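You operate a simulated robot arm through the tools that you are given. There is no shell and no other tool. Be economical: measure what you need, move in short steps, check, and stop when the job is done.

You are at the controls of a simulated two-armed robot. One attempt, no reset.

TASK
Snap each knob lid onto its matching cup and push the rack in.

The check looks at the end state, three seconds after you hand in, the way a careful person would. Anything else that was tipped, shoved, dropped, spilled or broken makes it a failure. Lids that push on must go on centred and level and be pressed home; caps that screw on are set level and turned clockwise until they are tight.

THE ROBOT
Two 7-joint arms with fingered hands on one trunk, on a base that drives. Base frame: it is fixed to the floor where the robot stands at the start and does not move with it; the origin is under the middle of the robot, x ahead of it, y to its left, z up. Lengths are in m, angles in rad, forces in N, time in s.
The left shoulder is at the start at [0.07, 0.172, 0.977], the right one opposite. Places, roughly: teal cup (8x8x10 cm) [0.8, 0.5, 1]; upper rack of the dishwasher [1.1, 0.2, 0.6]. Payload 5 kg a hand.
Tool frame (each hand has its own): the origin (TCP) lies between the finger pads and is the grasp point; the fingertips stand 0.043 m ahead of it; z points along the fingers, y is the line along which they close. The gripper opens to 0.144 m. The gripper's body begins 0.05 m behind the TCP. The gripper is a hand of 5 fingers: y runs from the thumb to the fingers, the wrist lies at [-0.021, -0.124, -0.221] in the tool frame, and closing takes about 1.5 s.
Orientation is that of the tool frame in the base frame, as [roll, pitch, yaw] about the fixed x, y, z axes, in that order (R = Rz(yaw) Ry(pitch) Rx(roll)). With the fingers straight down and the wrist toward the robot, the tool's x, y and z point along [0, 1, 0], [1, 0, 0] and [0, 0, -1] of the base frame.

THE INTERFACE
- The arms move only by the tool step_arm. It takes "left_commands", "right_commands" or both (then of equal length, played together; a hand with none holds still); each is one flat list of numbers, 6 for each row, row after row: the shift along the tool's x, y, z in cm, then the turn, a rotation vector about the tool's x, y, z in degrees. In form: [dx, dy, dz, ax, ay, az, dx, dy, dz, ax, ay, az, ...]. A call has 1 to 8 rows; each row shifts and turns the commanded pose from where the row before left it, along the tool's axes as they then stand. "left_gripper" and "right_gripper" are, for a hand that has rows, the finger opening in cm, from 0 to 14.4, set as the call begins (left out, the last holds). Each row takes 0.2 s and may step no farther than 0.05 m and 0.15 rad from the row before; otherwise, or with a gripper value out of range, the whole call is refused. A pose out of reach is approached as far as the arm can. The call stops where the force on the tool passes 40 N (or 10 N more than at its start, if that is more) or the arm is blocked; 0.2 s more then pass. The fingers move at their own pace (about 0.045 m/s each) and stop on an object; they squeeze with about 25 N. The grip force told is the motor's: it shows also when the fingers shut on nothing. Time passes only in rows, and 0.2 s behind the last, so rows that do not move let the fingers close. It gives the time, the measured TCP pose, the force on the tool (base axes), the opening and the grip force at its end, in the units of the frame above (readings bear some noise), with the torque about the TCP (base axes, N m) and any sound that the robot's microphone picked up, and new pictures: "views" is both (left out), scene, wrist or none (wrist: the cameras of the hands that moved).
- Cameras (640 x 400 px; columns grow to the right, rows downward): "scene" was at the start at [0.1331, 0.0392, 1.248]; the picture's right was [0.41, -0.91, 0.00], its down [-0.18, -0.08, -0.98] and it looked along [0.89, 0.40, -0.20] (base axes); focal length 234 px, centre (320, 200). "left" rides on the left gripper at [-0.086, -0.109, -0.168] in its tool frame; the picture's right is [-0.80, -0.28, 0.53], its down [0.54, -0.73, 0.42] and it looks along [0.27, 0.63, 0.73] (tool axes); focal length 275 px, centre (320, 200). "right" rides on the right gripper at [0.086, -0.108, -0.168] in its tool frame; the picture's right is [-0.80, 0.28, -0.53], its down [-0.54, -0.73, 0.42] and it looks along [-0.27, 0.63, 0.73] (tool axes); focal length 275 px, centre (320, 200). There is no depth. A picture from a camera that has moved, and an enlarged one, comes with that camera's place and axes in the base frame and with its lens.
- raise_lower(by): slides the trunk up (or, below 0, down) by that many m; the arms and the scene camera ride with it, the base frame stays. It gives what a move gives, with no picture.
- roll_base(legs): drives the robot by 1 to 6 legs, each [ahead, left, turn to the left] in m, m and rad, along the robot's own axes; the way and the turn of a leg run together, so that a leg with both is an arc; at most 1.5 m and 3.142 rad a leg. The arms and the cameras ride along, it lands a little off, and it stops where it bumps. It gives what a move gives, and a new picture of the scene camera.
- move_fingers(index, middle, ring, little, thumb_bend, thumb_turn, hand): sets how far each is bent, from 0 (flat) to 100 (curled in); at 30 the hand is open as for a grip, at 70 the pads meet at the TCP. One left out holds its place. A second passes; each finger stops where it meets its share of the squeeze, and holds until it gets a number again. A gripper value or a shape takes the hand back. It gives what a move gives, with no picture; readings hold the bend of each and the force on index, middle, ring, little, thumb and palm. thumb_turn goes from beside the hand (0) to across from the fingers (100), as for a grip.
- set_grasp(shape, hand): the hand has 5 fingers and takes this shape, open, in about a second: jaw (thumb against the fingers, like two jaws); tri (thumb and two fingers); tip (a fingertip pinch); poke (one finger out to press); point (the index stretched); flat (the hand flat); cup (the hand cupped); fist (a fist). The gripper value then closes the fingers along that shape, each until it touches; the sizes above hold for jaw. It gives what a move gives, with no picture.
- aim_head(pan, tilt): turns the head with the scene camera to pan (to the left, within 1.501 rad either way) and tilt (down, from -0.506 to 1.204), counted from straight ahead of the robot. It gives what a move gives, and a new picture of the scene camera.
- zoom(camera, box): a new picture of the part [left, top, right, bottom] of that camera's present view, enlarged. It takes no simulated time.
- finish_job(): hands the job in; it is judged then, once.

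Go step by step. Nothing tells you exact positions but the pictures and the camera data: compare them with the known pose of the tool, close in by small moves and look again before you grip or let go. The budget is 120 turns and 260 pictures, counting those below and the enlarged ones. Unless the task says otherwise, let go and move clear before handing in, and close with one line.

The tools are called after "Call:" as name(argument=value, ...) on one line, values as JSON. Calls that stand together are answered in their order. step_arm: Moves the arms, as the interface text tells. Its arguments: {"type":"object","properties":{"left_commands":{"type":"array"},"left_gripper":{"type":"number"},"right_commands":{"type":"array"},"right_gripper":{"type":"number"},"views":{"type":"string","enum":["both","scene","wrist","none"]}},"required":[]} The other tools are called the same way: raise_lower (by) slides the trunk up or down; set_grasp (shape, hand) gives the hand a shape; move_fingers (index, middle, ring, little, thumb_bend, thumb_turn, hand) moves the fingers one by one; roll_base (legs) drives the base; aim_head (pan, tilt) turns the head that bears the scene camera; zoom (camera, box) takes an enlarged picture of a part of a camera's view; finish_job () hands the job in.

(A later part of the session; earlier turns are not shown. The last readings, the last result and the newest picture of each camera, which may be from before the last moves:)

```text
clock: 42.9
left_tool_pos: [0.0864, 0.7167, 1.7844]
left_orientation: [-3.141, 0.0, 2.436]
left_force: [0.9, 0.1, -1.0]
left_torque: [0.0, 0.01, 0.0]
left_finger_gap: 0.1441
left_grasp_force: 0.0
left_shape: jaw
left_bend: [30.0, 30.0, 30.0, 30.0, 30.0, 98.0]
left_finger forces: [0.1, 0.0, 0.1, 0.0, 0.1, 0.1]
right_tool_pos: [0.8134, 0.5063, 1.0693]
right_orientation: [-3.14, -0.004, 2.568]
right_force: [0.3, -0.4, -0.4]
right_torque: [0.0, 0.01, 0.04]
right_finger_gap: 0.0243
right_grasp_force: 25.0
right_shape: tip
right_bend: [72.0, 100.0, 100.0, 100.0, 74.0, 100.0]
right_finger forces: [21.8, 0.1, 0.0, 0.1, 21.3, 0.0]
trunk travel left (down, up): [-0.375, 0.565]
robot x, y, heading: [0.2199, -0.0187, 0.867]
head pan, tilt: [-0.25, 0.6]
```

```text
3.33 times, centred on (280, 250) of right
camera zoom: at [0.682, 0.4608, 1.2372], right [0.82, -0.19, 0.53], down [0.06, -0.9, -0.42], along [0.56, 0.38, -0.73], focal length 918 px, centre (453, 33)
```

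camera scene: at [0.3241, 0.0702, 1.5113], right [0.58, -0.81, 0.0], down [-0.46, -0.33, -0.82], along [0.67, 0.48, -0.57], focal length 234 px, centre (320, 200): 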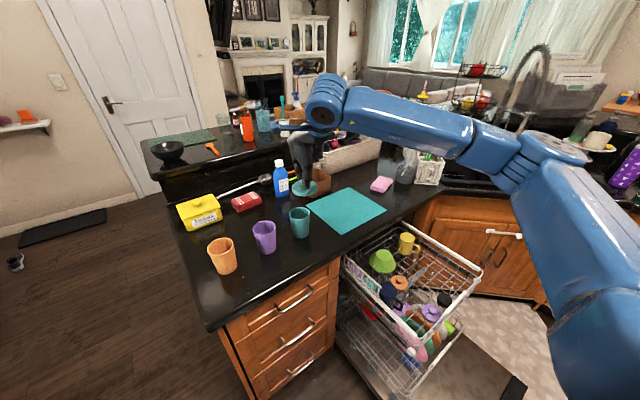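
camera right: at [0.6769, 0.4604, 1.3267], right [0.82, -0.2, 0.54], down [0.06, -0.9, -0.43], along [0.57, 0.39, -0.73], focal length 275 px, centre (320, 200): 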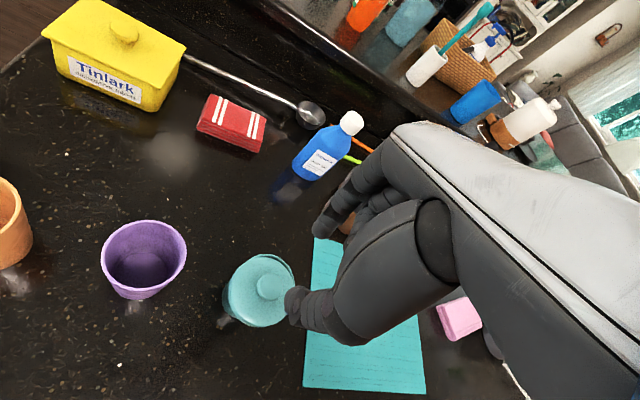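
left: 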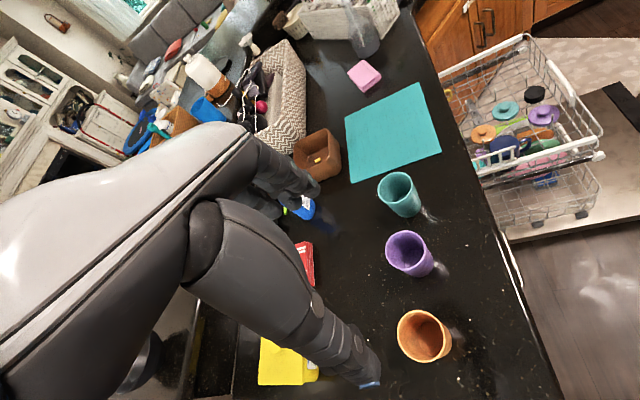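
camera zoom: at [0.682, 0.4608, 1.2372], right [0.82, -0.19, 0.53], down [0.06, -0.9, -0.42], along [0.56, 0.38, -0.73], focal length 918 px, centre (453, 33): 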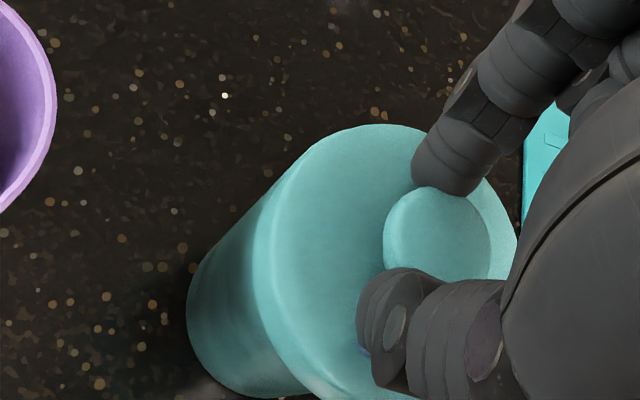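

Call:
step_arm(right_commands=[0.15, 0.05, 0.4, 0, 0, 0, 0, 0, 0.4, 0, 0, 0, 0, 0, 0.3, 0, 0, 0, 0, 0, 0.3, 0, 0, 0, 0, 0, 0.2, 0, 0, 0], views="none")

Call:
zoom(camera="scene", box=[280, 190, 320, 230])

Call:
zoom(camera="right", box=[220, 190, 340, 310])

```text
clock: 44.1
left_tool_pos: [0.0861, 0.7149, 1.7858]
left_orientation: [3.141, 0.0, 2.437]
left_force: [-0.3, -0.2, 0.0]
left_torque: [0.0, -0.03, -0.02]
left_finger_gap: 0.144
left_grasp_force: 0.0
left_shape: jaw
left_bend: [30.0, 30.0, 30.0, 30.0, 30.0, 98.0]
left_finger forces: [0.0, 0.0, 0.0, 0.0, 0.0, 0.0]
right_tool_pos: [0.8107, 0.5084, 1.0567]
right_orientation: [3.139, -0.001, 2.568]
right_force: [0.6, 0.3, 8.3]
right_torque: [0.02, -0.06, -0.02]
right_finger_gap: 0.0244
right_grasp_force: 24.9
right_shape: tip
right_bend: [72.0, 100.0, 100.0, 100.0, 74.0, 100.0]
right_finger forces: [23.7, 0.1, 0.1, 0.0, 22.5, 0.1]
trunk travel left (down, up): [-0.375, 0.565]
robot x, y, heading: [0.223, -0.0154, 0.868]
head pan, tilt: [-0.25, 0.6]
```

```text
10.00 times, centred on (300, 210) of scene
camera zoom: at [0.3228, 0.0692, 1.5117], right [0.58, -0.82, 0.0], down [-0.46, -0.33, -0.83], along [0.67, 0.48, -0.56], focal length 2342 px, centre (520, 100)
```

zoom: 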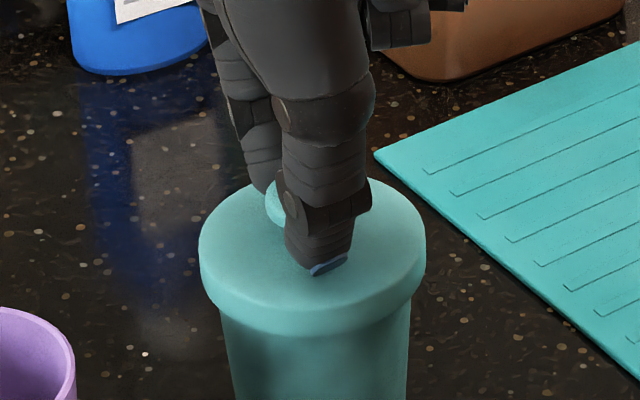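

```text
3.33 times, centred on (280, 250) of right
camera zoom: at [0.6806, 0.463, 1.2238], right [0.82, -0.2, 0.53], down [0.06, -0.9, -0.43], along [0.56, 0.38, -0.73], focal length 918 px, centre (453, 33)
```

zoom: 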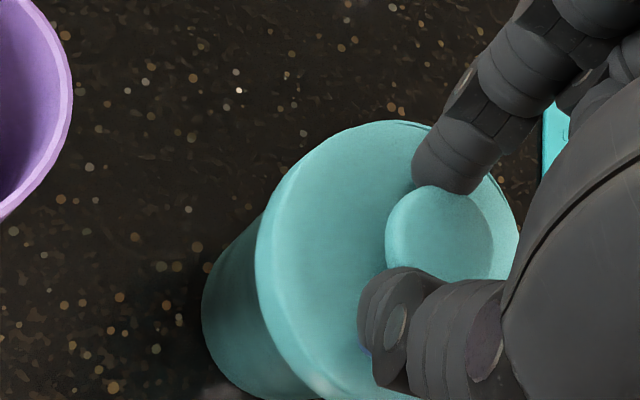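

Call:
step_arm(right_commands=[0, 0, -0.6, 0, 0, 0, -0.12, 0.3, 0, 0, 0, 0, 0, 0, 0.4, 0, 0, 0, 0, 0, 0.3, 0, 0, 0, 0, 0, 0, 0, 0, 0], views="none")

Call:
zoom(camera="scene", box=[280, 190, 320, 230])

Call:
zoom(camera="right", box=[220, 210, 340, 330])

```text
clock: 45.3
left_tool_pos: [0.086, 0.7156, 1.7849]
left_orientation: [3.141, 0.001, 2.438]
left_force: [0.1, -0.1, -0.3]
left_torque: [-0.02, 0.03, -0.01]
left_finger_gap: 0.1437
left_grasp_force: 0.1
left_shape: jaw
left_bend: [30.0, 30.0, 30.0, 30.0, 30.0, 98.0]
left_finger forces: [0.0, 0.0, 0.1, 0.0, 0.0, 0.1]
right_tool_pos: [0.8127, 0.5104, 1.0545]
right_orientation: [3.138, -0.001, 2.567]
right_force: [0.8, 0.8, 16.2]
right_torque: [-0.02, -0.05, -0.02]
right_finger_gap: 0.0247
right_grasp_force: 24.8
right_shape: tip
right_bend: [72.0, 100.0, 100.0, 100.0, 74.0, 100.0]
right_finger forces: [24.7, 0.0, 0.1, 0.0, 24.5, 0.0]
trunk travel left (down, up): [-0.375, 0.565]
robot x, y, heading: [0.2215, -0.0225, 0.862]
head pan, tilt: [-0.25, 0.6]
```

```text
10.00 times, centred on (300, 210) of scene
camera zoom: at [0.3225, 0.0692, 1.5118], right [0.58, -0.82, 0.0], down [-0.46, -0.33, -0.83], along [0.67, 0.48, -0.56], focal length 2342 px, centre (520, 100)
```

zoom: 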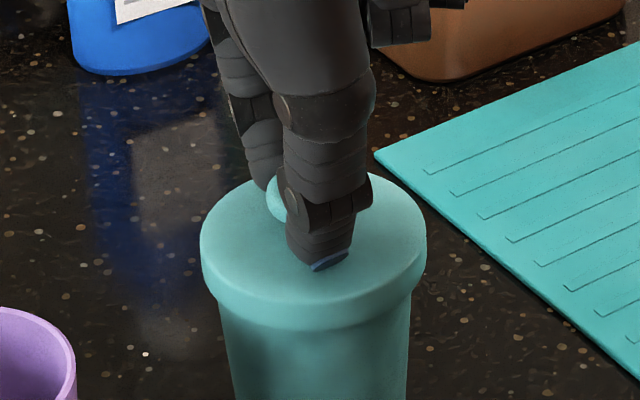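

```text
3.33 times, centred on (280, 270) of right
camera zoom: at [0.6829, 0.4647, 1.2231], right [0.82, -0.2, 0.53], down [0.06, -0.9, -0.43], along [0.56, 0.38, -0.73], focal length 918 px, centre (453, -33)
```

zoom: 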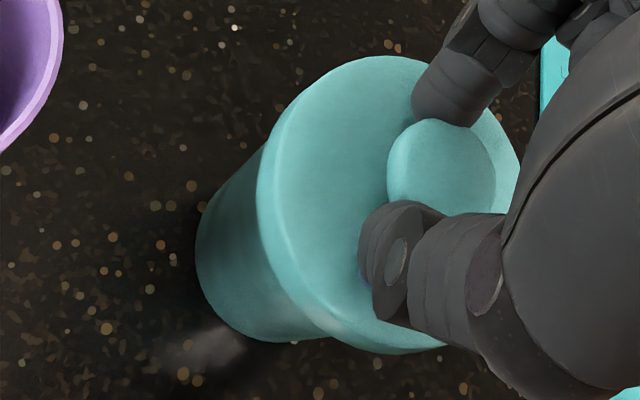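

Now centred with even contact. Pressing in small increments.

Call:
step_arm(right_commands=[0, 0, 0.15, 0, 0, 0, 0, 0, 0.15, 0, 0, 0, 0, 0, 0.15, 0, 0, 0, 0, 0, 0.15, 0, 0, 0, 0, 0, 0.15, 0, 0, 0], views="none")

Call:
zoom(camera="right", box=[220, 210, 340, 330])

```text
clock: 46.2
left_tool_pos: [0.0863, 0.7162, 1.7836]
left_orientation: [3.141, 0.001, 2.438]
left_force: [0.6, -0.4, -1.2]
left_torque: [-0.04, 0.02, -0.02]
left_finger_gap: 0.1439
left_grasp_force: 0.0
left_shape: jaw
left_bend: [30.0, 30.0, 30.0, 30.0, 30.0, 98.0]
left_finger forces: [0.0, 0.0, 0.1, 0.1, 0.0, 0.0]
right_tool_pos: [0.814, 0.5124, 1.0549]
right_orientation: [3.131, -0.005, 2.567]
right_force: [-2.8, -5.4, 23.1]
right_torque: [-0.3, 0.09, -0.03]
right_finger_gap: 0.026
right_grasp_force: 25.0
right_shape: tip
right_bend: [72.0, 100.0, 100.0, 100.0, 75.0, 100.0]
right_finger forces: [22.4, 0.0, 0.0, 0.0, 29.4, 0.0]
trunk travel left (down, up): [-0.375, 0.565]
robot x, y, heading: [0.2212, -0.0208, 0.865]
head pan, tilt: [-0.25, 0.6]
stopped in row 4 (right hand): the force on the tool passed its limit (the readings are from after the stop); the commanded pose is now the measured one
```

```text
3.33 times, centred on (280, 270) of right
camera zoom: at [0.6831, 0.4648, 1.2217], right [0.82, -0.2, 0.53], down [0.06, -0.9, -0.43], along [0.57, 0.39, -0.73], focal length 918 px, centre (453, -33)
```

zoom: 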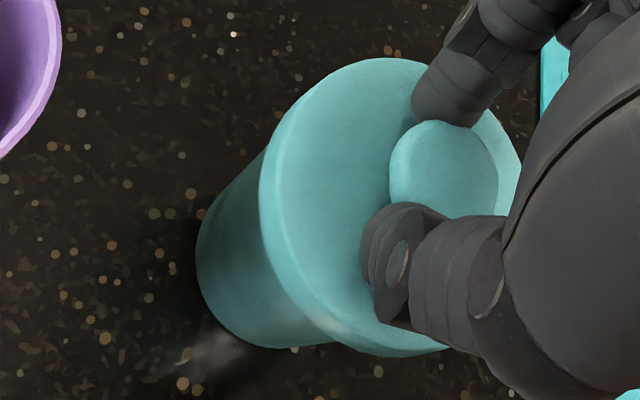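

The finger grip is slipping on the mushroom knob, so pushing should be done from on top. Release, rise, inspect.

Call:
step_arm(right_commands=[0, 0, 0, 0, 0, 0, 0, 0, 0, 0, 0, 0, 0, 0, 0, 0, 0, 0, 0, 0, -4, 0, 0, 0, 0, 0, -5, 0.5, 0, 0, 0, 0, -3, 0, 0, 0], right_gripper=5, views="none")

Call:
zoom(camera="scene", box=[280, 190, 320, 230])

Call:
zoom(camera="right", box=[210, 240, 310, 340])

```text
clock: 47.6
left_tool_pos: [0.0856, 0.7174, 1.7843]
left_orientation: [-3.141, -0.001, 2.438]
left_force: [0.5, 0.7, -0.1]
left_torque: [0.0, 0.0, 0.0]
left_finger_gap: 0.1439
left_grasp_force: 0.2
left_shape: jaw
left_bend: [30.0, 30.0, 30.0, 30.0, 30.0, 98.0]
left_finger forces: [0.0, 0.0, 0.1, 0.0, 0.1, 0.1]
right_tool_pos: [0.8128, 0.5139, 1.1704]
right_orientation: [-3.137, -0.005, 2.567]
right_force: [0.4, 0.3, 0.1]
right_torque: [-0.04, -0.02, -0.02]
right_finger_gap: 0.0497
right_grasp_force: 0.1
right_shape: tip
right_bend: [73.0, 98.0, 99.0, 99.0, 73.0, 100.0]
right_finger forces: [0.0, 0.0, 0.0, 0.1, 0.0, 0.0]
trunk travel left (down, up): [-0.375, 0.565]
robot x, y, heading: [0.2236, -0.0195, 0.866]
head pan, tilt: [-0.25, 0.6]
heard: snap
```

```text
10.00 times, centred on (300, 210) of scene
camera zoom: at [0.3232, 0.0702, 1.5113], right [0.58, -0.82, 0.0], down [-0.46, -0.33, -0.83], along [0.67, 0.48, -0.56], focal length 2342 px, centre (520, 100)
```

zoom: 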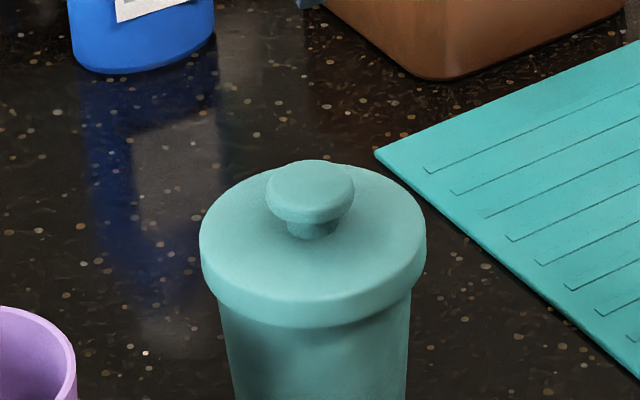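

```text
4.00 times, centred on (260, 290) of right
camera zoom: at [0.6827, 0.4681, 1.3384], right [0.83, -0.19, 0.53], down [0.06, -0.91, -0.42], along [0.56, 0.38, -0.74], focal length 1101 px, centre (560, -160)
```

zoom: 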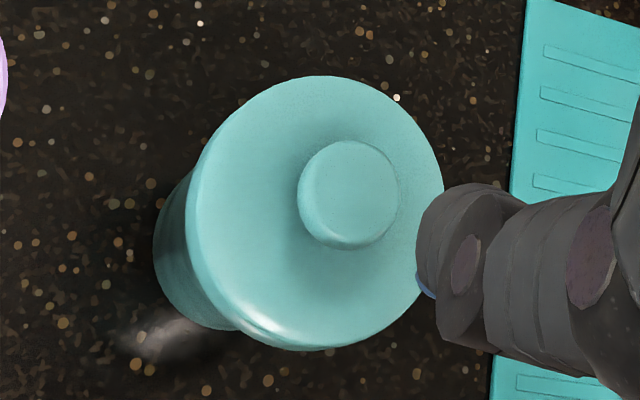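

A snap was heard and the teal lid sits centred and level. Next I turn back toward the rack and lower the trunk for the orange lid.

Call:
roll_base(legs=[[0, 0, -0.61]])

Call:
raise_lower(by=-0.3)

```text
clock: 49.7
left_tool_pos: [0.5331, 0.6626, 1.7844]
left_orientation: [3.141, 0.0, 1.83]
left_force: [1.1, -0.3, 0.4]
left_torque: [-0.05, -0.01, -0.02]
left_finger_gap: 0.1437
left_grasp_force: 0.1
left_shape: jaw
left_bend: [30.0, 30.0, 30.0, 30.0, 30.0, 98.0]
left_finger forces: [0.1, 0.0, 0.0, 0.0, 0.0, 0.0]
right_tool_pos: [1.012, 0.0808, 1.1694]
right_orientation: [-3.138, -0.005, 1.961]
right_force: [-0.4, 0.9, 1.1]
right_torque: [-0.03, 0.0, 0.03]
right_finger_gap: 0.0499
right_grasp_force: 0.0
right_shape: tip
right_bend: [73.0, 98.0, 99.0, 99.0, 73.0, 100.0]
right_finger forces: [0.0, 0.1, 0.0, 0.1, 0.0, 0.1]
trunk travel left (down, up): [-0.375, 0.565]
robot x, y, heading: [0.2204, -0.02, 0.257]
head pan, tilt: [-0.25, 0.6]
camera scene: at [0.3559, -0.0051, 1.5114], right [0.01, -1.0, 0.0], down [-0.56, -0.01, -0.83], along [0.83, 0.01, -0.56], focal length 234 px, centre (320, 200)
```

scene: 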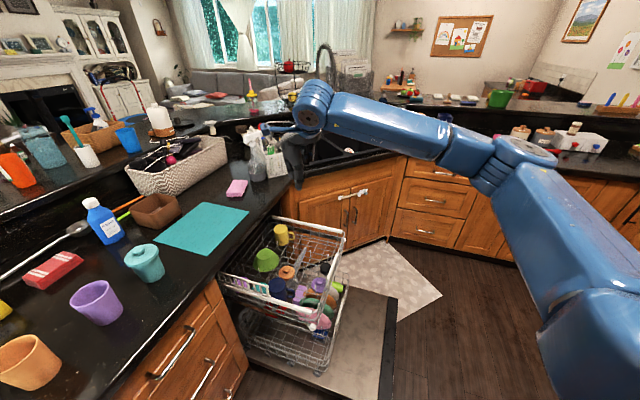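

```text
clock: 52.7
left_tool_pos: [0.5323, 0.6615, 1.4847]
left_orientation: [-3.14, -0.001, 1.83]
left_force: [0.2, -0.4, -0.3]
left_torque: [-0.02, 0.03, -0.03]
left_finger_gap: 0.1439
left_grasp_force: 0.1
left_shape: jaw
left_bend: [30.0, 30.0, 30.0, 30.0, 30.0, 98.0]
left_finger forces: [0.1, 0.0, 0.0, 0.0, 0.1, 0.1]
right_tool_pos: [1.0122, 0.0803, 0.8703]
right_orientation: [-3.138, -0.004, 1.959]
right_force: [0.6, 0.3, 0.4]
right_torque: [0.03, 0.0, 0.02]
right_finger_gap: 0.0498
right_grasp_force: 0.1
right_shape: tip
right_bend: [73.0, 98.0, 99.0, 99.0, 73.0, 100.0]
right_finger forces: [0.1, 0.0, 0.1, 0.0, 0.0, 0.1]
trunk travel left (down, up): [-0.075, 0.865]
robot x, y, heading: [0.2218, -0.0229, 0.257]
head pan, tilt: [-0.25, 0.6]
```

Moving over the orange knob lid.

Call:
step_arm(right_commands=[1.5, 4, 0, -0.2, 0.2, 0, 1.5, 4, 0, 0, 0, 0, 1.5, 4, 0, 0, 0, 0, 0, 0, 4, 0, 0, 0, 0, 0, 4, 0, 0, 0, 0, 0, 4, 0, 0, 0, 0, 0, 4, 0, 0, 0, 0, 0, 0, 0, 0, 0], right_gripper=5.5, views="wrist")

Call:
zoom(camera="scene", box=[230, 150, 350, 270])

```text
clock: 54.5
left_tool_pos: [0.5308, 0.6616, 1.4848]
left_orientation: [3.14, 0.0, 1.83]
left_force: [0.0, -0.7, -0.4]
left_torque: [-0.02, -0.02, 0.02]
left_finger_gap: 0.144
left_grasp_force: 0.0
left_shape: jaw
left_bend: [30.0, 30.0, 30.0, 30.0, 30.0, 98.0]
left_finger forces: [0.1, 0.1, 0.1, 0.0, 0.0, 0.0]
right_tool_pos: [1.1058, 0.1673, 0.7095]
right_orientation: [3.141, -0.007, 1.96]
right_force: [-0.1, 0.4, -0.2]
right_torque: [-0.01, 0.01, 0.02]
right_finger_gap: 0.0547
right_grasp_force: 0.2
right_shape: tip
right_bend: [73.0, 98.0, 99.0, 99.0, 73.0, 100.0]
right_finger forces: [0.0, 0.0, 0.0, 0.1, 0.0, 0.0]
trunk travel left (down, up): [-0.075, 0.865]
robot x, y, heading: [0.2189, -0.0243, 0.256]
head pan, tilt: [-0.25, 0.6]
camera right: at [0.9733, 0.2041, 0.8786], right [0.57, -0.63, 0.53], down [-0.47, -0.77, -0.43], along [0.68, -0.01, -0.73], focal length 275 px, centre (320, 200)
```

right: 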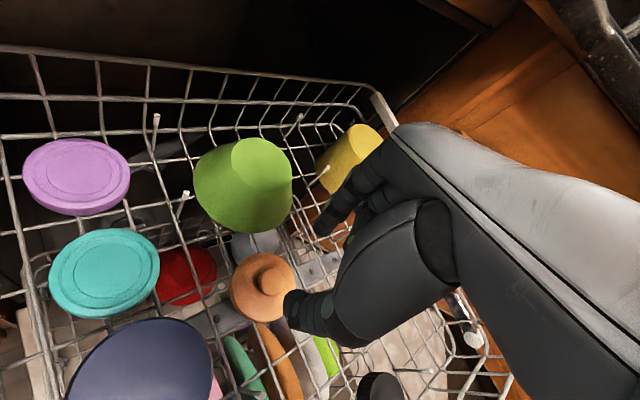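

```text
3.33 times, centred on (290, 210) of scene
camera zoom: at [0.3556, -0.0054, 1.2115], right [0.01, -1.0, 0.0], down [-0.56, -0.01, -0.83], along [0.83, 0.01, -0.56], focal length 781 px, centre (420, 167)
```

zoom: 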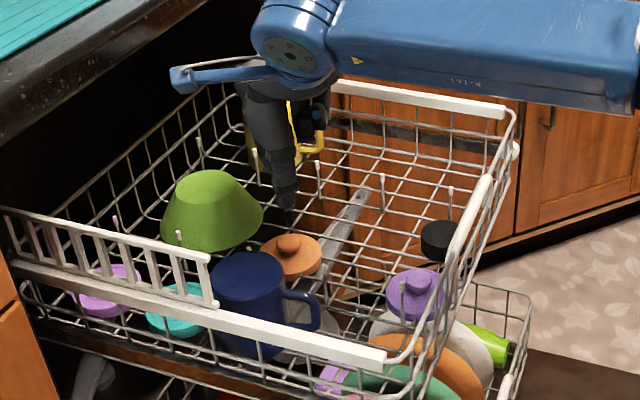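

Call:
step_arm(right_commands=[0.4, 0.1, 3, 0, 0, 0, 0, 0, 3, 0, 0, 0, 0, 0, 1.5, 0, 0, 0, 0, 0, 0, 0, 0, 0], views="none")

Call:
zoom(camera="right", box=[220, 180, 380, 340])

Call:
zoom(camera="scene", box=[260, 180, 320, 240])

```text
clock: 55.5
left_tool_pos: [0.5322, 0.6614, 1.4847]
left_orientation: [-3.14, 0.0, 1.828]
left_force: [-1.2, -0.9, 0.4]
left_torque: [0.01, 0.0, 0.04]
left_finger_gap: 0.144
left_grasp_force: 0.0
left_shape: jaw
left_bend: [30.0, 30.0, 30.0, 30.0, 30.0, 98.0]
left_finger forces: [0.0, 0.1, 0.0, 0.0, 0.0, 0.0]
right_tool_pos: [1.1054, 0.1713, 0.6344]
right_orientation: [-3.141, -0.008, 1.958]
right_force: [0.1, -0.6, -0.2]
right_torque: [-0.02, -0.03, 0.01]
right_finger_gap: 0.055
right_grasp_force: 0.1
right_shape: tip
right_bend: [73.0, 98.0, 99.0, 99.0, 73.0, 100.0]
right_finger forces: [0.1, 0.0, 0.0, 0.1, 0.0, 0.0]
trunk travel left (down, up): [-0.075, 0.865]
robot x, y, heading: [0.2216, -0.0163, 0.257]
head pan, tilt: [-0.25, 0.6]
```

```text
2.50 times, centred on (300, 260) of right
camera zoom: at [0.9731, 0.2078, 0.8026], right [0.57, -0.63, 0.53], down [-0.47, -0.77, -0.43], along [0.68, -0.01, -0.73], focal length 688 px, centre (370, 50)
```

zoom: 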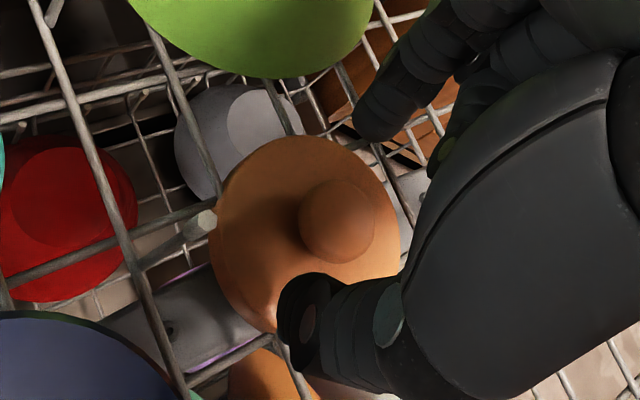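

```text
6.67 times, centred on (290, 210) of scene
camera zoom: at [0.3559, -0.0057, 1.2114], right [0.01, -1.0, 0.0], down [-0.56, -0.01, -0.83], along [0.82, 0.01, -0.56], focal length 1561 px, centre (520, 133)
```

zoom: 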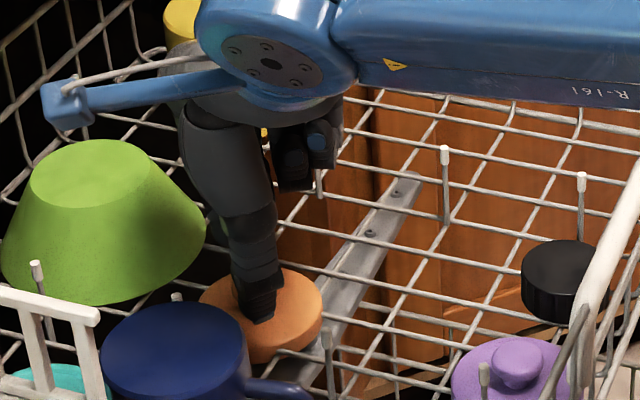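

Same picture as with the teal lid; descend to z=0.612 and close.

Call:
step_arm(right_commands=[-0.2, 0.1, 1.0, 0, 0, 0, 0, 0, 1.2, 0, 0, 0, 0, 0, 0, 0, 0, 0], views="none")

Call:
step_arm(right_commands=[0, 0, 0, 0, 0, 0, 0, 0, 0, 0, 0, 0, 0, 0, 0, 0, 0, 0, 0, 0, 0, 0, 0, 0], right_gripper=0, views="none")

Call:
zoom(camera="right", box=[220, 180, 380, 340])

```text
clock: 56.3
left_tool_pos: [0.5319, 0.6627, 1.4839]
left_orientation: [3.141, 0.0, 1.828]
left_force: [0.1, 0.8, -0.1]
left_torque: [-0.02, -0.02, -0.01]
left_finger_gap: 0.1438
left_grasp_force: 0.0
left_shape: jaw
left_bend: [30.0, 30.0, 30.0, 30.0, 30.0, 98.0]
left_finger forces: [0.0, 0.0, 0.1, 0.0, 0.0, 0.0]
right_tool_pos: [1.1069, 0.1695, 0.6123]
right_orientation: [-3.141, -0.008, 1.962]
right_force: [-0.3, -0.1, -0.1]
right_torque: [-0.02, -0.03, -0.01]
right_finger_gap: 0.0549
right_grasp_force: 0.1
right_shape: tip
right_bend: [73.0, 98.0, 99.0, 99.0, 73.0, 100.0]
right_finger forces: [0.0, 0.0, 0.0, 0.0, 0.0, 0.0]
trunk travel left (down, up): [-0.075, 0.865]
robot x, y, heading: [0.2222, -0.0199, 0.257]
head pan, tilt: [-0.25, 0.6]
```

```text
clock: 57.3
left_tool_pos: [0.5323, 0.6626, 1.4853]
left_orientation: [-3.142, -0.001, 1.829]
left_force: [0.0, 0.1, 0.5]
left_torque: [0.02, -0.01, -0.02]
left_finger_gap: 0.1437
left_grasp_force: 0.2
left_shape: jaw
left_bend: [30.0, 30.0, 30.0, 30.0, 30.0, 98.0]
left_finger forces: [0.0, 0.1, 0.1, 0.0, 0.0, 0.1]
right_tool_pos: [1.1087, 0.1705, 0.612]
right_orientation: [3.141, -0.006, 1.961]
right_force: [0.8, -0.4, -0.3]
right_torque: [-0.01, 0.02, -0.01]
right_finger_gap: 0.0241
right_grasp_force: 24.9
right_shape: tip
right_bend: [72.0, 100.0, 100.0, 100.0, 74.0, 100.0]
right_finger forces: [22.1, 0.1, 0.0, 0.0, 20.4, 0.1]
trunk travel left (down, up): [-0.075, 0.865]
robot x, y, heading: [0.2232, -0.0202, 0.254]
head pan, tilt: [-0.25, 0.6]
```

```text
2.50 times, centred on (300, 260) of right
camera zoom: at [0.9758, 0.2066, 0.7809], right [0.57, -0.63, 0.53], down [-0.47, -0.77, -0.43], along [0.68, -0.01, -0.73], focal length 688 px, centre (370, 50)
```

zoom: 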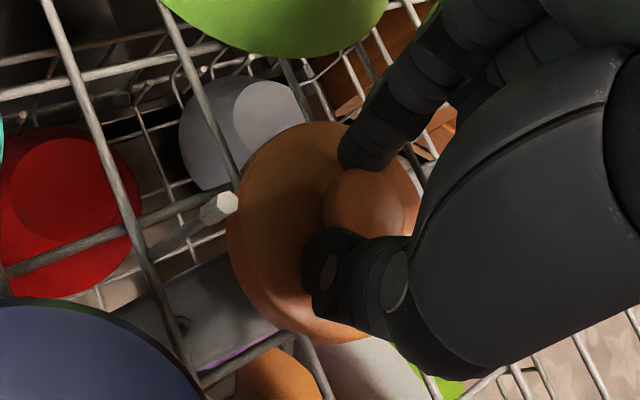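

Orange lid gripped (gap 2.4 cm). Lift, raise trunk, pull in and turn toward the orange cup.

Call:
step_arm(right_commands=[0, 0, -1, 0, 0, 0, 0, 0, -2, 0, 0, 0, 0, 0, -4, 0, 0, 0, 0, 0, -4, 0, 0, 0, 0, 0, -4, 0, 0, 0, 0, 0, -4, 0, 0, 0, 0, 0, -4, 0, 0, 0, 0, 0, -4, 0, 0, 0], views="wrist")

Call:
raise_lower(by=0.3)

Call:
step_arm(right_commands=[0.66, -3.75, 0, 0, 0, 0, 0.66, -3.75, 0, 0, 0, 0, 0.66, -3.75, 0, 0, 0, 0, 0.66, -3.75, 0, 0, 0, 0, 0.66, -3.75, 0, 0, 0, 0], views="none")

Call:
roll_base(legs=[[0, 0, 0.86]])

```text
clock: 59.1
left_tool_pos: [0.5319, 0.6617, 1.4854]
left_orientation: [3.139, 0.0, 1.829]
left_force: [-0.3, 0.3, -0.4]
left_torque: [0.0, -0.05, 0.03]
left_finger_gap: 0.1438
left_grasp_force: 0.1
left_shape: jaw
left_bend: [30.0, 30.0, 30.0, 30.0, 30.0, 98.0]
left_finger forces: [0.0, 0.0, 0.0, 0.1, 0.1, 0.1]
right_tool_pos: [1.1055, 0.1716, 0.8827]
right_orientation: [-3.142, -0.007, 1.961]
right_force: [0.3, 0.8, -0.9]
right_torque: [-0.02, -0.04, -0.02]
right_finger_gap: 0.024
right_grasp_force: 25.1
right_shape: tip
right_bend: [72.0, 100.0, 100.0, 100.0, 74.0, 100.0]
right_finger forces: [22.2, 0.1, 0.0, 0.0, 20.4, 0.0]
trunk travel left (down, up): [-0.075, 0.865]
robot x, y, heading: [0.223, -0.0175, 0.26]
head pan, tilt: [-0.25, 0.6]
camera right: at [0.974, 0.2075, 1.0513], right [0.57, -0.63, 0.53], down [-0.47, -0.77, -0.43], along [0.68, -0.01, -0.73], focal length 275 px, centre (320, 200)
```

right: 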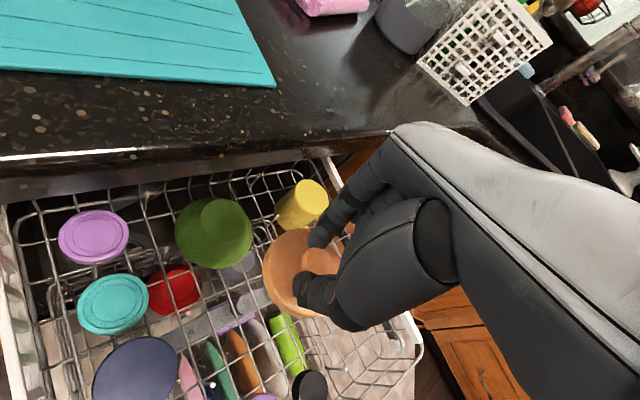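

```text
clock: 62.1
left_tool_pos: [0.5335, 0.6616, 1.7842]
left_orientation: [3.14, 0.0, 1.828]
left_force: [-0.4, 0.5, 0.6]
left_torque: [-0.01, -0.01, 0.01]
left_finger_gap: 0.1439
left_grasp_force: 0.1
left_shape: jaw
left_bend: [30.0, 30.0, 30.0, 30.0, 30.0, 98.0]
left_finger forces: [0.0, 0.0, 0.0, 0.0, 0.1, 0.0]
right_tool_pos: [1.1076, 0.1714, 1.1823]
right_orientation: [-3.138, -0.006, 1.96]
right_force: [-1.2, 0.7, 0.5]
right_torque: [-0.03, 0.02, -0.01]
right_finger_gap: 0.0239
right_grasp_force: 25.4
right_shape: tip
right_bend: [72.0, 100.0, 100.0, 100.0, 74.0, 100.0]
right_finger forces: [22.1, 0.0, 0.0, 0.0, 20.4, 0.0]
trunk travel left (down, up): [-0.375, 0.565]
robot x, y, heading: [0.2222, -0.0188, 0.256]
head pan, tilt: [-0.25, 0.6]
```

```text
clock: 63.3
left_tool_pos: [0.5307, 0.662, 1.785]
left_orientation: [3.139, 0.0, 1.828]
left_force: [-0.3, 0.6, -0.1]
left_torque: [0.01, -0.06, 0.01]
left_finger_gap: 0.1437
left_grasp_force: 0.1
left_shape: jaw
left_bend: [30.0, 30.0, 30.0, 30.0, 30.0, 98.0]
left_finger forces: [0.0, 0.0, 0.1, 0.0, 0.1, 0.1]
right_tool_pos: [0.9166, 0.1305, 1.1831]
right_orientation: [-3.141, -0.007, 1.959]
right_force: [-1.8, -0.3, 0.2]
right_torque: [-0.04, -0.05, -0.01]
right_finger_gap: 0.0241
right_grasp_force: 25.1
right_shape: tip
right_bend: [72.0, 100.0, 100.0, 100.0, 74.0, 100.0]
right_finger forces: [22.1, 0.1, 0.1, 0.0, 20.3, 0.1]
trunk travel left (down, up): [-0.375, 0.565]
robot x, y, heading: [0.2213, -0.0223, 0.261]
head pan, tilt: [-0.25, 0.6]
```

```text
clock: 65.8
left_tool_pos: [-0.0709, 0.67, 1.785]
left_orientation: [-3.141, 0.0, 2.658]
left_force: [-0.6, 0.4, -0.5]
left_torque: [0.02, 0.02, 0.01]
left_finger_gap: 0.1437
left_grasp_force: 0.0
left_shape: jaw
left_bend: [30.0, 30.0, 30.0, 30.0, 30.0, 98.0]
left_finger forces: [0.0, 0.0, 0.0, 0.1, 0.0, 0.0]
right_tool_pos: [0.5812, 0.597, 1.1813]
right_orientation: [-3.141, -0.007, 2.788]
right_force: [0.1, -0.1, -0.4]
right_torque: [0.01, 0.07, 0.01]
right_finger_gap: 0.0239
right_grasp_force: 25.2
right_shape: tip
right_bend: [72.0, 100.0, 100.0, 100.0, 74.0, 100.0]
right_finger forces: [21.9, 0.0, 0.0, 0.0, 20.1, 0.1]
trunk travel left (down, up): [-0.375, 0.565]
robot x, y, heading: [0.2205, -0.0192, 1.09]
head pan, tilt: [-0.25, 0.6]
camera scene: at [0.302, 0.0911, 1.5113], right [0.74, -0.67, 0.0], down [-0.38, -0.42, -0.82], along [0.55, 0.61, -0.57], focal length 234 px, centre (320, 200)
```

scene: 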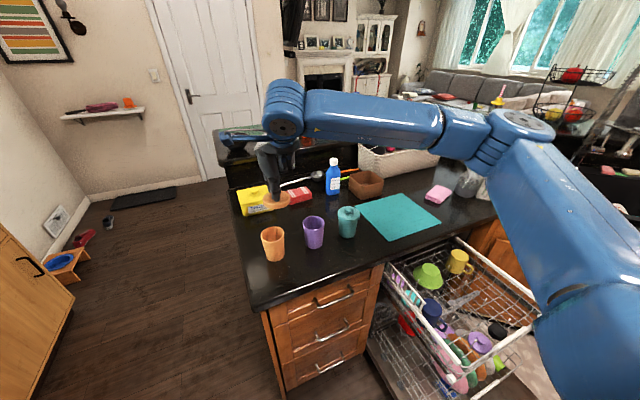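

The orange lid hangs near the orange cup. I'll aim the head at the cup and take a wrist view.

Call:
aim_head(pan=0.0, tilt=0.75)

Call:
zoom(camera="right", box=[100, 100, 420, 300])

```text
clock: 66.6
left_tool_pos: [-0.071, 0.6706, 1.785]
left_orientation: [-3.141, 0.0, 2.657]
left_force: [-1.0, -0.4, -0.2]
left_torque: [-0.02, -0.02, 0.0]
left_finger_gap: 0.1437
left_grasp_force: 0.1
left_shape: jaw
left_bend: [30.0, 30.0, 30.0, 30.0, 30.0, 98.0]
left_finger forces: [0.0, 0.0, 0.0, 0.0, 0.1, 0.0]
right_tool_pos: [0.5801, 0.5964, 1.182]
right_orientation: [3.141, -0.007, 2.79]
right_force: [-1.1, -0.5, 0.7]
right_torque: [0.01, 0.0, -0.01]
right_finger_gap: 0.0236
right_grasp_force: 24.8
right_shape: tip
right_bend: [72.0, 100.0, 100.0, 100.0, 74.0, 100.0]
right_finger forces: [21.9, 0.0, 0.0, 0.1, 20.1, 0.1]
trunk travel left (down, up): [-0.375, 0.565]
robot x, y, heading: [0.2214, -0.0227, 1.088]
head pan, tilt: [0.0, 0.75]
camera scene: at [0.2807, 0.0988, 1.4985], right [0.89, -0.47, 0.0], down [-0.32, -0.6, -0.73], along [0.34, 0.65, -0.68], focal length 234 px, centre (320, 200)
```

scene: 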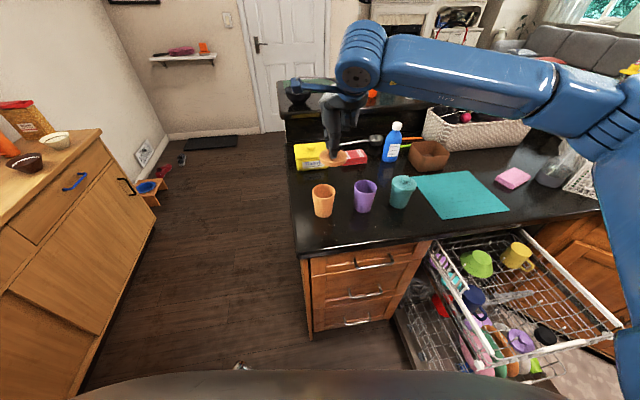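

```text
2.00 times, centred on (260, 200) of right
camera zoom: at [0.4637, 0.5228, 1.351], right [0.85, -0.01, 0.53], down [0.26, -0.87, -0.43], along [0.46, 0.5, -0.73], focal length 551 px, centre (440, 200)
```

zoom: 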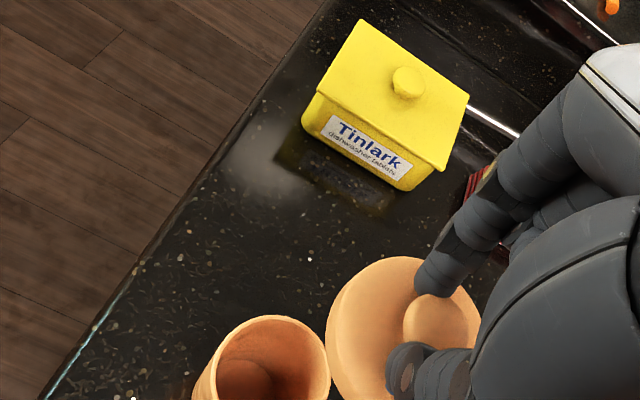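

Call:
zoom(camera="scene", box=[290, 130, 430, 230])

```text
4.00 times, centred on (360, 180) of scene
camera zoom: at [0.2807, 0.0988, 1.4985], right [0.89, -0.47, 0.0], down [-0.32, -0.6, -0.73], along [0.34, 0.65, -0.68], focal length 937 px, centre (160, 280)
```

zoom: 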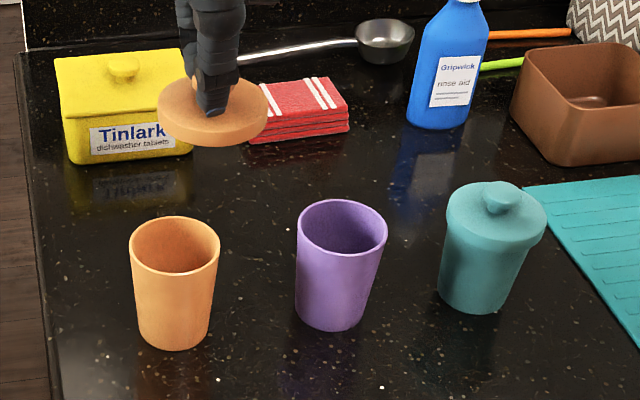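

Refined orange cup centre ≈(0.558,0.605), rim z≈1.00. Move above and lower to just over it.

Call:
step_arm(right_commands=[1.2, 0, 0, 0, 0.4, 0, 1.16, 0.05, 0, 0, 0, 0, 0, 0, 4, 0, 0, 0, 0, 0, 4, 0, 0, 0, 0, 0, 1.5, 0, 0, 0, 0, 0, 0, 0, 0, 0], views="none")

Call:
zoom(camera="scene", box=[300, 160, 350, 220])

Call:
zoom(camera="right", box=[200, 190, 360, 350])

```text
clock: 68.0
left_tool_pos: [-0.0719, 0.6699, 1.7844]
left_orientation: [3.141, 0.0, 2.66]
left_force: [0.6, -0.1, 0.2]
left_torque: [-0.03, 0.04, 0.02]
left_finger_gap: 0.144
left_grasp_force: 0.1
left_shape: jaw
left_bend: [30.0, 30.0, 30.0, 30.0, 30.0, 98.0]
left_finger forces: [0.0, 0.0, 0.1, 0.1, 0.0, 0.1]
right_tool_pos: [0.5584, 0.6065, 1.0874]
right_orientation: [-3.141, -0.014, 2.789]
right_force: [-0.1, -0.5, -0.1]
right_torque: [0.01, 0.05, -0.04]
right_finger_gap: 0.0238
right_grasp_force: 24.7
right_shape: tip
right_bend: [72.0, 100.0, 100.0, 100.0, 74.0, 100.0]
right_finger forces: [21.9, 0.0, 0.1, 0.0, 20.1, 0.0]
trunk travel left (down, up): [-0.375, 0.565]
robot x, y, heading: [0.2206, -0.0185, 1.089]
head pan, tilt: [0.0, 0.75]
```

```text
6.67 times, centred on (325, 190) of scene
camera zoom: at [0.2811, 0.0987, 1.4985], right [0.89, -0.46, 0.0], down [-0.32, -0.6, -0.73], along [0.34, 0.65, -0.68], focal length 1561 px, centre (287, 267)
```

zoom: 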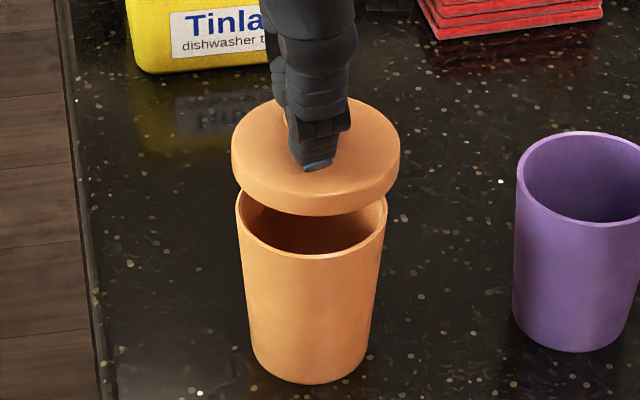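

```text
2.50 times, centred on (280, 270) of right
camera zoom: at [0.4426, 0.5321, 1.2575], right [0.85, -0.01, 0.52], down [0.25, -0.87, -0.43], along [0.46, 0.5, -0.74], focal length 688 px, centre (420, 25)
```

zoom: 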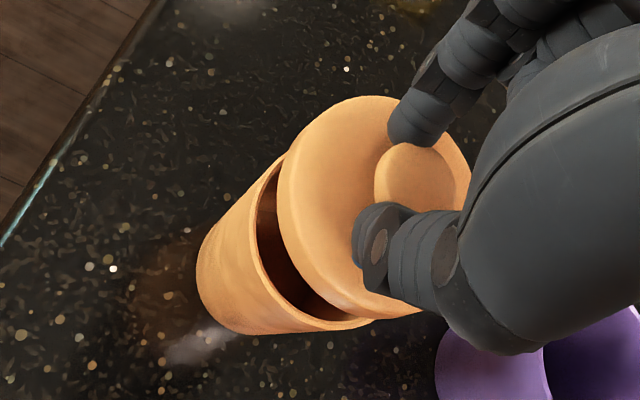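

Very close; a 2 mm shift left, fix a slight tilt, and lower near to contact.

Call:
step_arm(right_commands=[0.18, 0, 0.8, 0, -0.8, 0, 0, 0, 0.9, 0, 0, 0, 0, 0, 0.6, 0, 0, 0, 0, 0, 0, 0, 0, 0], views="none")

Call:
zoom(camera="scene", box=[305, 170, 345, 210])

Call:
zoom(camera="right", box=[220, 210, 340, 330])

```text
clock: 69.0
left_tool_pos: [-0.0718, 0.6696, 1.7837]
left_orientation: [-3.141, 0.001, 2.658]
left_force: [-0.4, 0.5, 0.1]
left_torque: [0.01, -0.01, 0.01]
left_finger_gap: 0.1438
left_grasp_force: 0.1
left_shape: jaw
left_bend: [30.0, 30.0, 30.0, 30.0, 30.0, 98.0]
left_finger forces: [0.0, 0.1, 0.0, 0.1, 0.0, 0.1]
right_tool_pos: [0.556, 0.6073, 1.0646]
right_orientation: [3.14, 0.002, 2.788]
right_force: [0.7, 0.2, -0.2]
right_torque: [0.0, 0.03, 0.0]
right_finger_gap: 0.0238
right_grasp_force: 25.5
right_shape: tip
right_bend: [72.0, 100.0, 100.0, 100.0, 74.0, 100.0]
right_finger forces: [21.8, 0.1, 0.0, 0.0, 20.0, 0.0]
trunk travel left (down, up): [-0.375, 0.565]
robot x, y, heading: [0.2209, -0.0219, 1.089]
head pan, tilt: [0.0, 0.75]
```

```text
10.00 times, centred on (325, 190) of scene
camera zoom: at [0.2806, 0.0988, 1.4985], right [0.89, -0.46, 0.0], down [-0.32, -0.6, -0.73], along [0.34, 0.65, -0.68], focal length 2342 px, centre (270, 300)
```

zoom: 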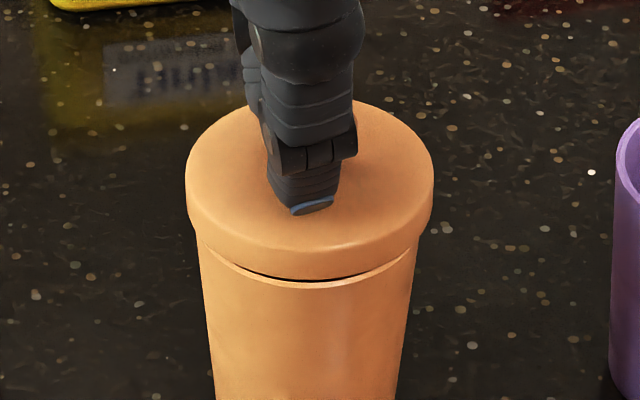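

```text
3.33 times, centred on (280, 270) of right
camera zoom: at [0.4383, 0.5335, 1.2334], right [0.85, -0.01, 0.53], down [0.26, -0.87, -0.42], along [0.47, 0.49, -0.73], focal length 918 px, centre (453, -33)
```

zoom: 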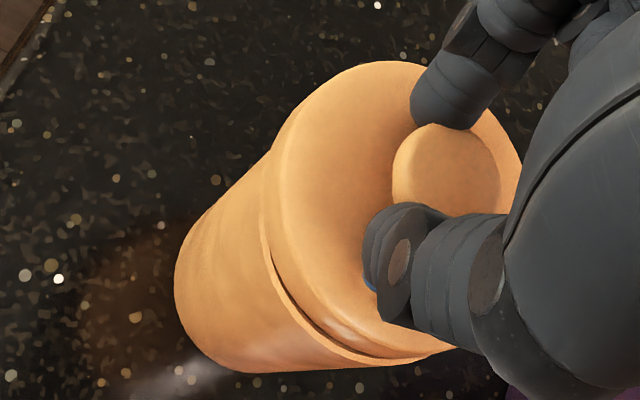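

Call:
step_arm(right_commands=[0.1, 0, 0.4, 0, 0, 0, 0, 0, 0.4, 0, 0, 0, 0, 0, 0.2, 0, 0, 0, 0, 0, 0.2, 0, 0, 0, 0, 0, 0, 0, 0, 0], views="none")

Call:
zoom(camera="scene", box=[305, 170, 345, 210])

Call:
zoom(camera="right", box=[220, 210, 340, 330])

```text
clock: 70.2
left_tool_pos: [-0.0718, 0.668, 1.7853]
left_orientation: [3.14, -0.002, 2.658]
left_force: [0.1, 0.0, 0.1]
left_torque: [0.04, 0.01, -0.02]
left_finger_gap: 0.1439
left_grasp_force: 0.1
left_shape: jaw
left_bend: [30.0, 30.0, 30.0, 30.0, 30.0, 98.0]
left_finger forces: [0.1, 0.0, 0.0, 0.0, 0.0, 0.0]
right_tool_pos: [0.5536, 0.6068, 1.0553]
right_orientation: [3.139, -0.002, 2.788]
right_force: [1.6, -0.9, 13.0]
right_torque: [-0.01, -0.08, -0.02]
right_finger_gap: 0.0245
right_grasp_force: 25.0
right_shape: tip
right_bend: [72.0, 100.0, 100.0, 100.0, 74.0, 100.0]
right_finger forces: [23.8, 0.0, 0.0, 0.0, 22.5, 0.0]
trunk travel left (down, up): [-0.375, 0.565]
robot x, y, heading: [0.2236, -0.0229, 1.087]
head pan, tilt: [0.0, 0.75]
```

```text
10.00 times, centred on (325, 190) of scene
camera zoom: at [0.2805, 0.0976, 1.4988], right [0.89, -0.46, 0.0], down [-0.32, -0.6, -0.73], along [0.34, 0.65, -0.68], focal length 2342 px, centre (270, 300)
```

zoom: 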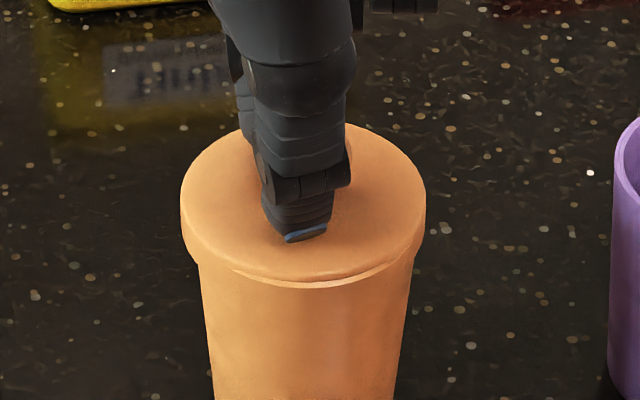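

```text
3.33 times, centred on (280, 270) of right
camera zoom: at [0.4364, 0.5332, 1.2224], right [0.85, -0.01, 0.53], down [0.26, -0.87, -0.42], along [0.47, 0.5, -0.73], focal length 918 px, centre (453, -33)
```

zoom: 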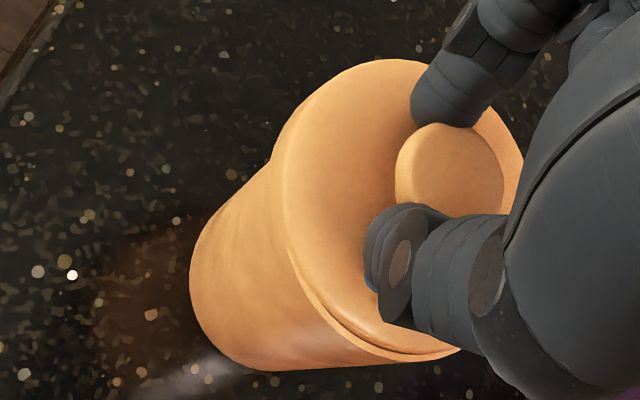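

The rim now shows on the near side; shift ~4 mm back (−y) and 2 mm right, with a tiny lift first.

Call:
step_arm(right_commands=[0, 0, -0.8, 0, 0, 0, -0.2, -0.35, 0, 0, 0, 0, 0, 0, 0.4, 0, 0, 0, 0, 0, 0.4, 0, 0, 0, 0, 0, 0, 0, 0, 0], views="none")

Call:
zoom(camera="scene", box=[305, 170, 345, 210])

Call:
zoom(camera="right", box=[220, 210, 340, 330])

```text
clock: 71.4
left_tool_pos: [-0.0736, 0.6678, 1.7841]
left_orientation: [3.141, -0.001, 2.66]
left_force: [0.0, -0.3, 0.3]
left_torque: [0.03, 0.02, -0.04]
left_finger_gap: 0.1438
left_grasp_force: 0.1
left_shape: jaw
left_bend: [30.0, 30.0, 30.0, 30.0, 30.0, 98.0]
left_finger forces: [0.1, 0.0, 0.0, 0.1, 0.1, 0.1]
right_tool_pos: [0.5537, 0.6021, 1.0544]
right_orientation: [3.139, -0.001, 2.789]
right_force: [-3.5, -1.9, 14.1]
right_torque: [-0.09, 0.12, -0.01]
right_finger_gap: 0.0245
right_grasp_force: 25.5
right_shape: tip
right_bend: [72.0, 100.0, 100.0, 100.0, 74.0, 100.0]
right_finger forces: [24.0, 0.0, 0.0, 0.0, 25.2, 0.0]
trunk travel left (down, up): [-0.375, 0.565]
robot x, y, heading: [0.2202, -0.0201, 1.092]
head pan, tilt: [0.0, 0.75]
heard: snap
```

```text
10.00 times, centred on (325, 190) of scene
camera zoom: at [0.2799, 0.0973, 1.4989], right [0.89, -0.46, 0.0], down [-0.32, -0.6, -0.73], along [0.34, 0.65, -0.68], focal length 2342 px, centre (270, 300)
```

zoom: 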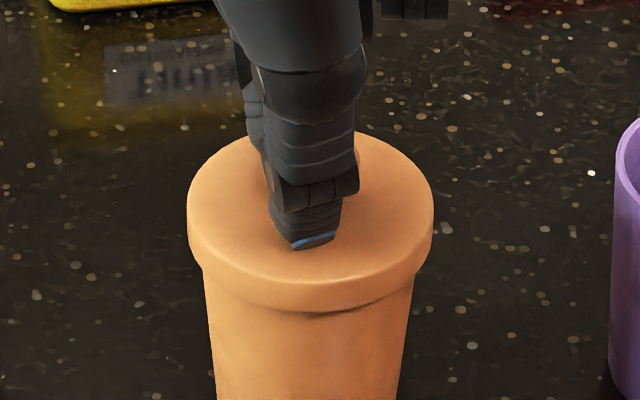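

```text
3.33 times, centred on (280, 270) of right
camera zoom: at [0.4365, 0.5283, 1.2231], right [0.85, -0.01, 0.53], down [0.26, -0.87, -0.43], along [0.47, 0.5, -0.73], focal length 918 px, centre (453, -33)
```

zoom: 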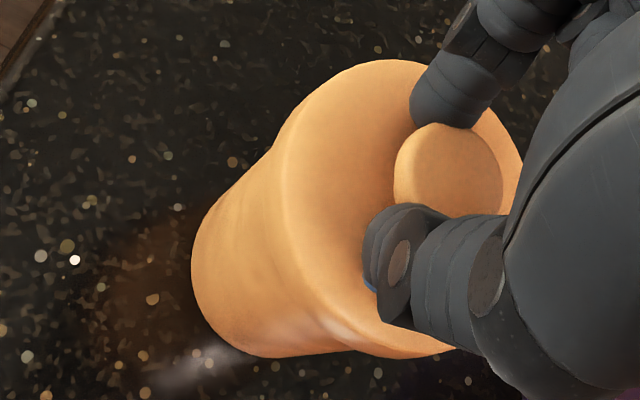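

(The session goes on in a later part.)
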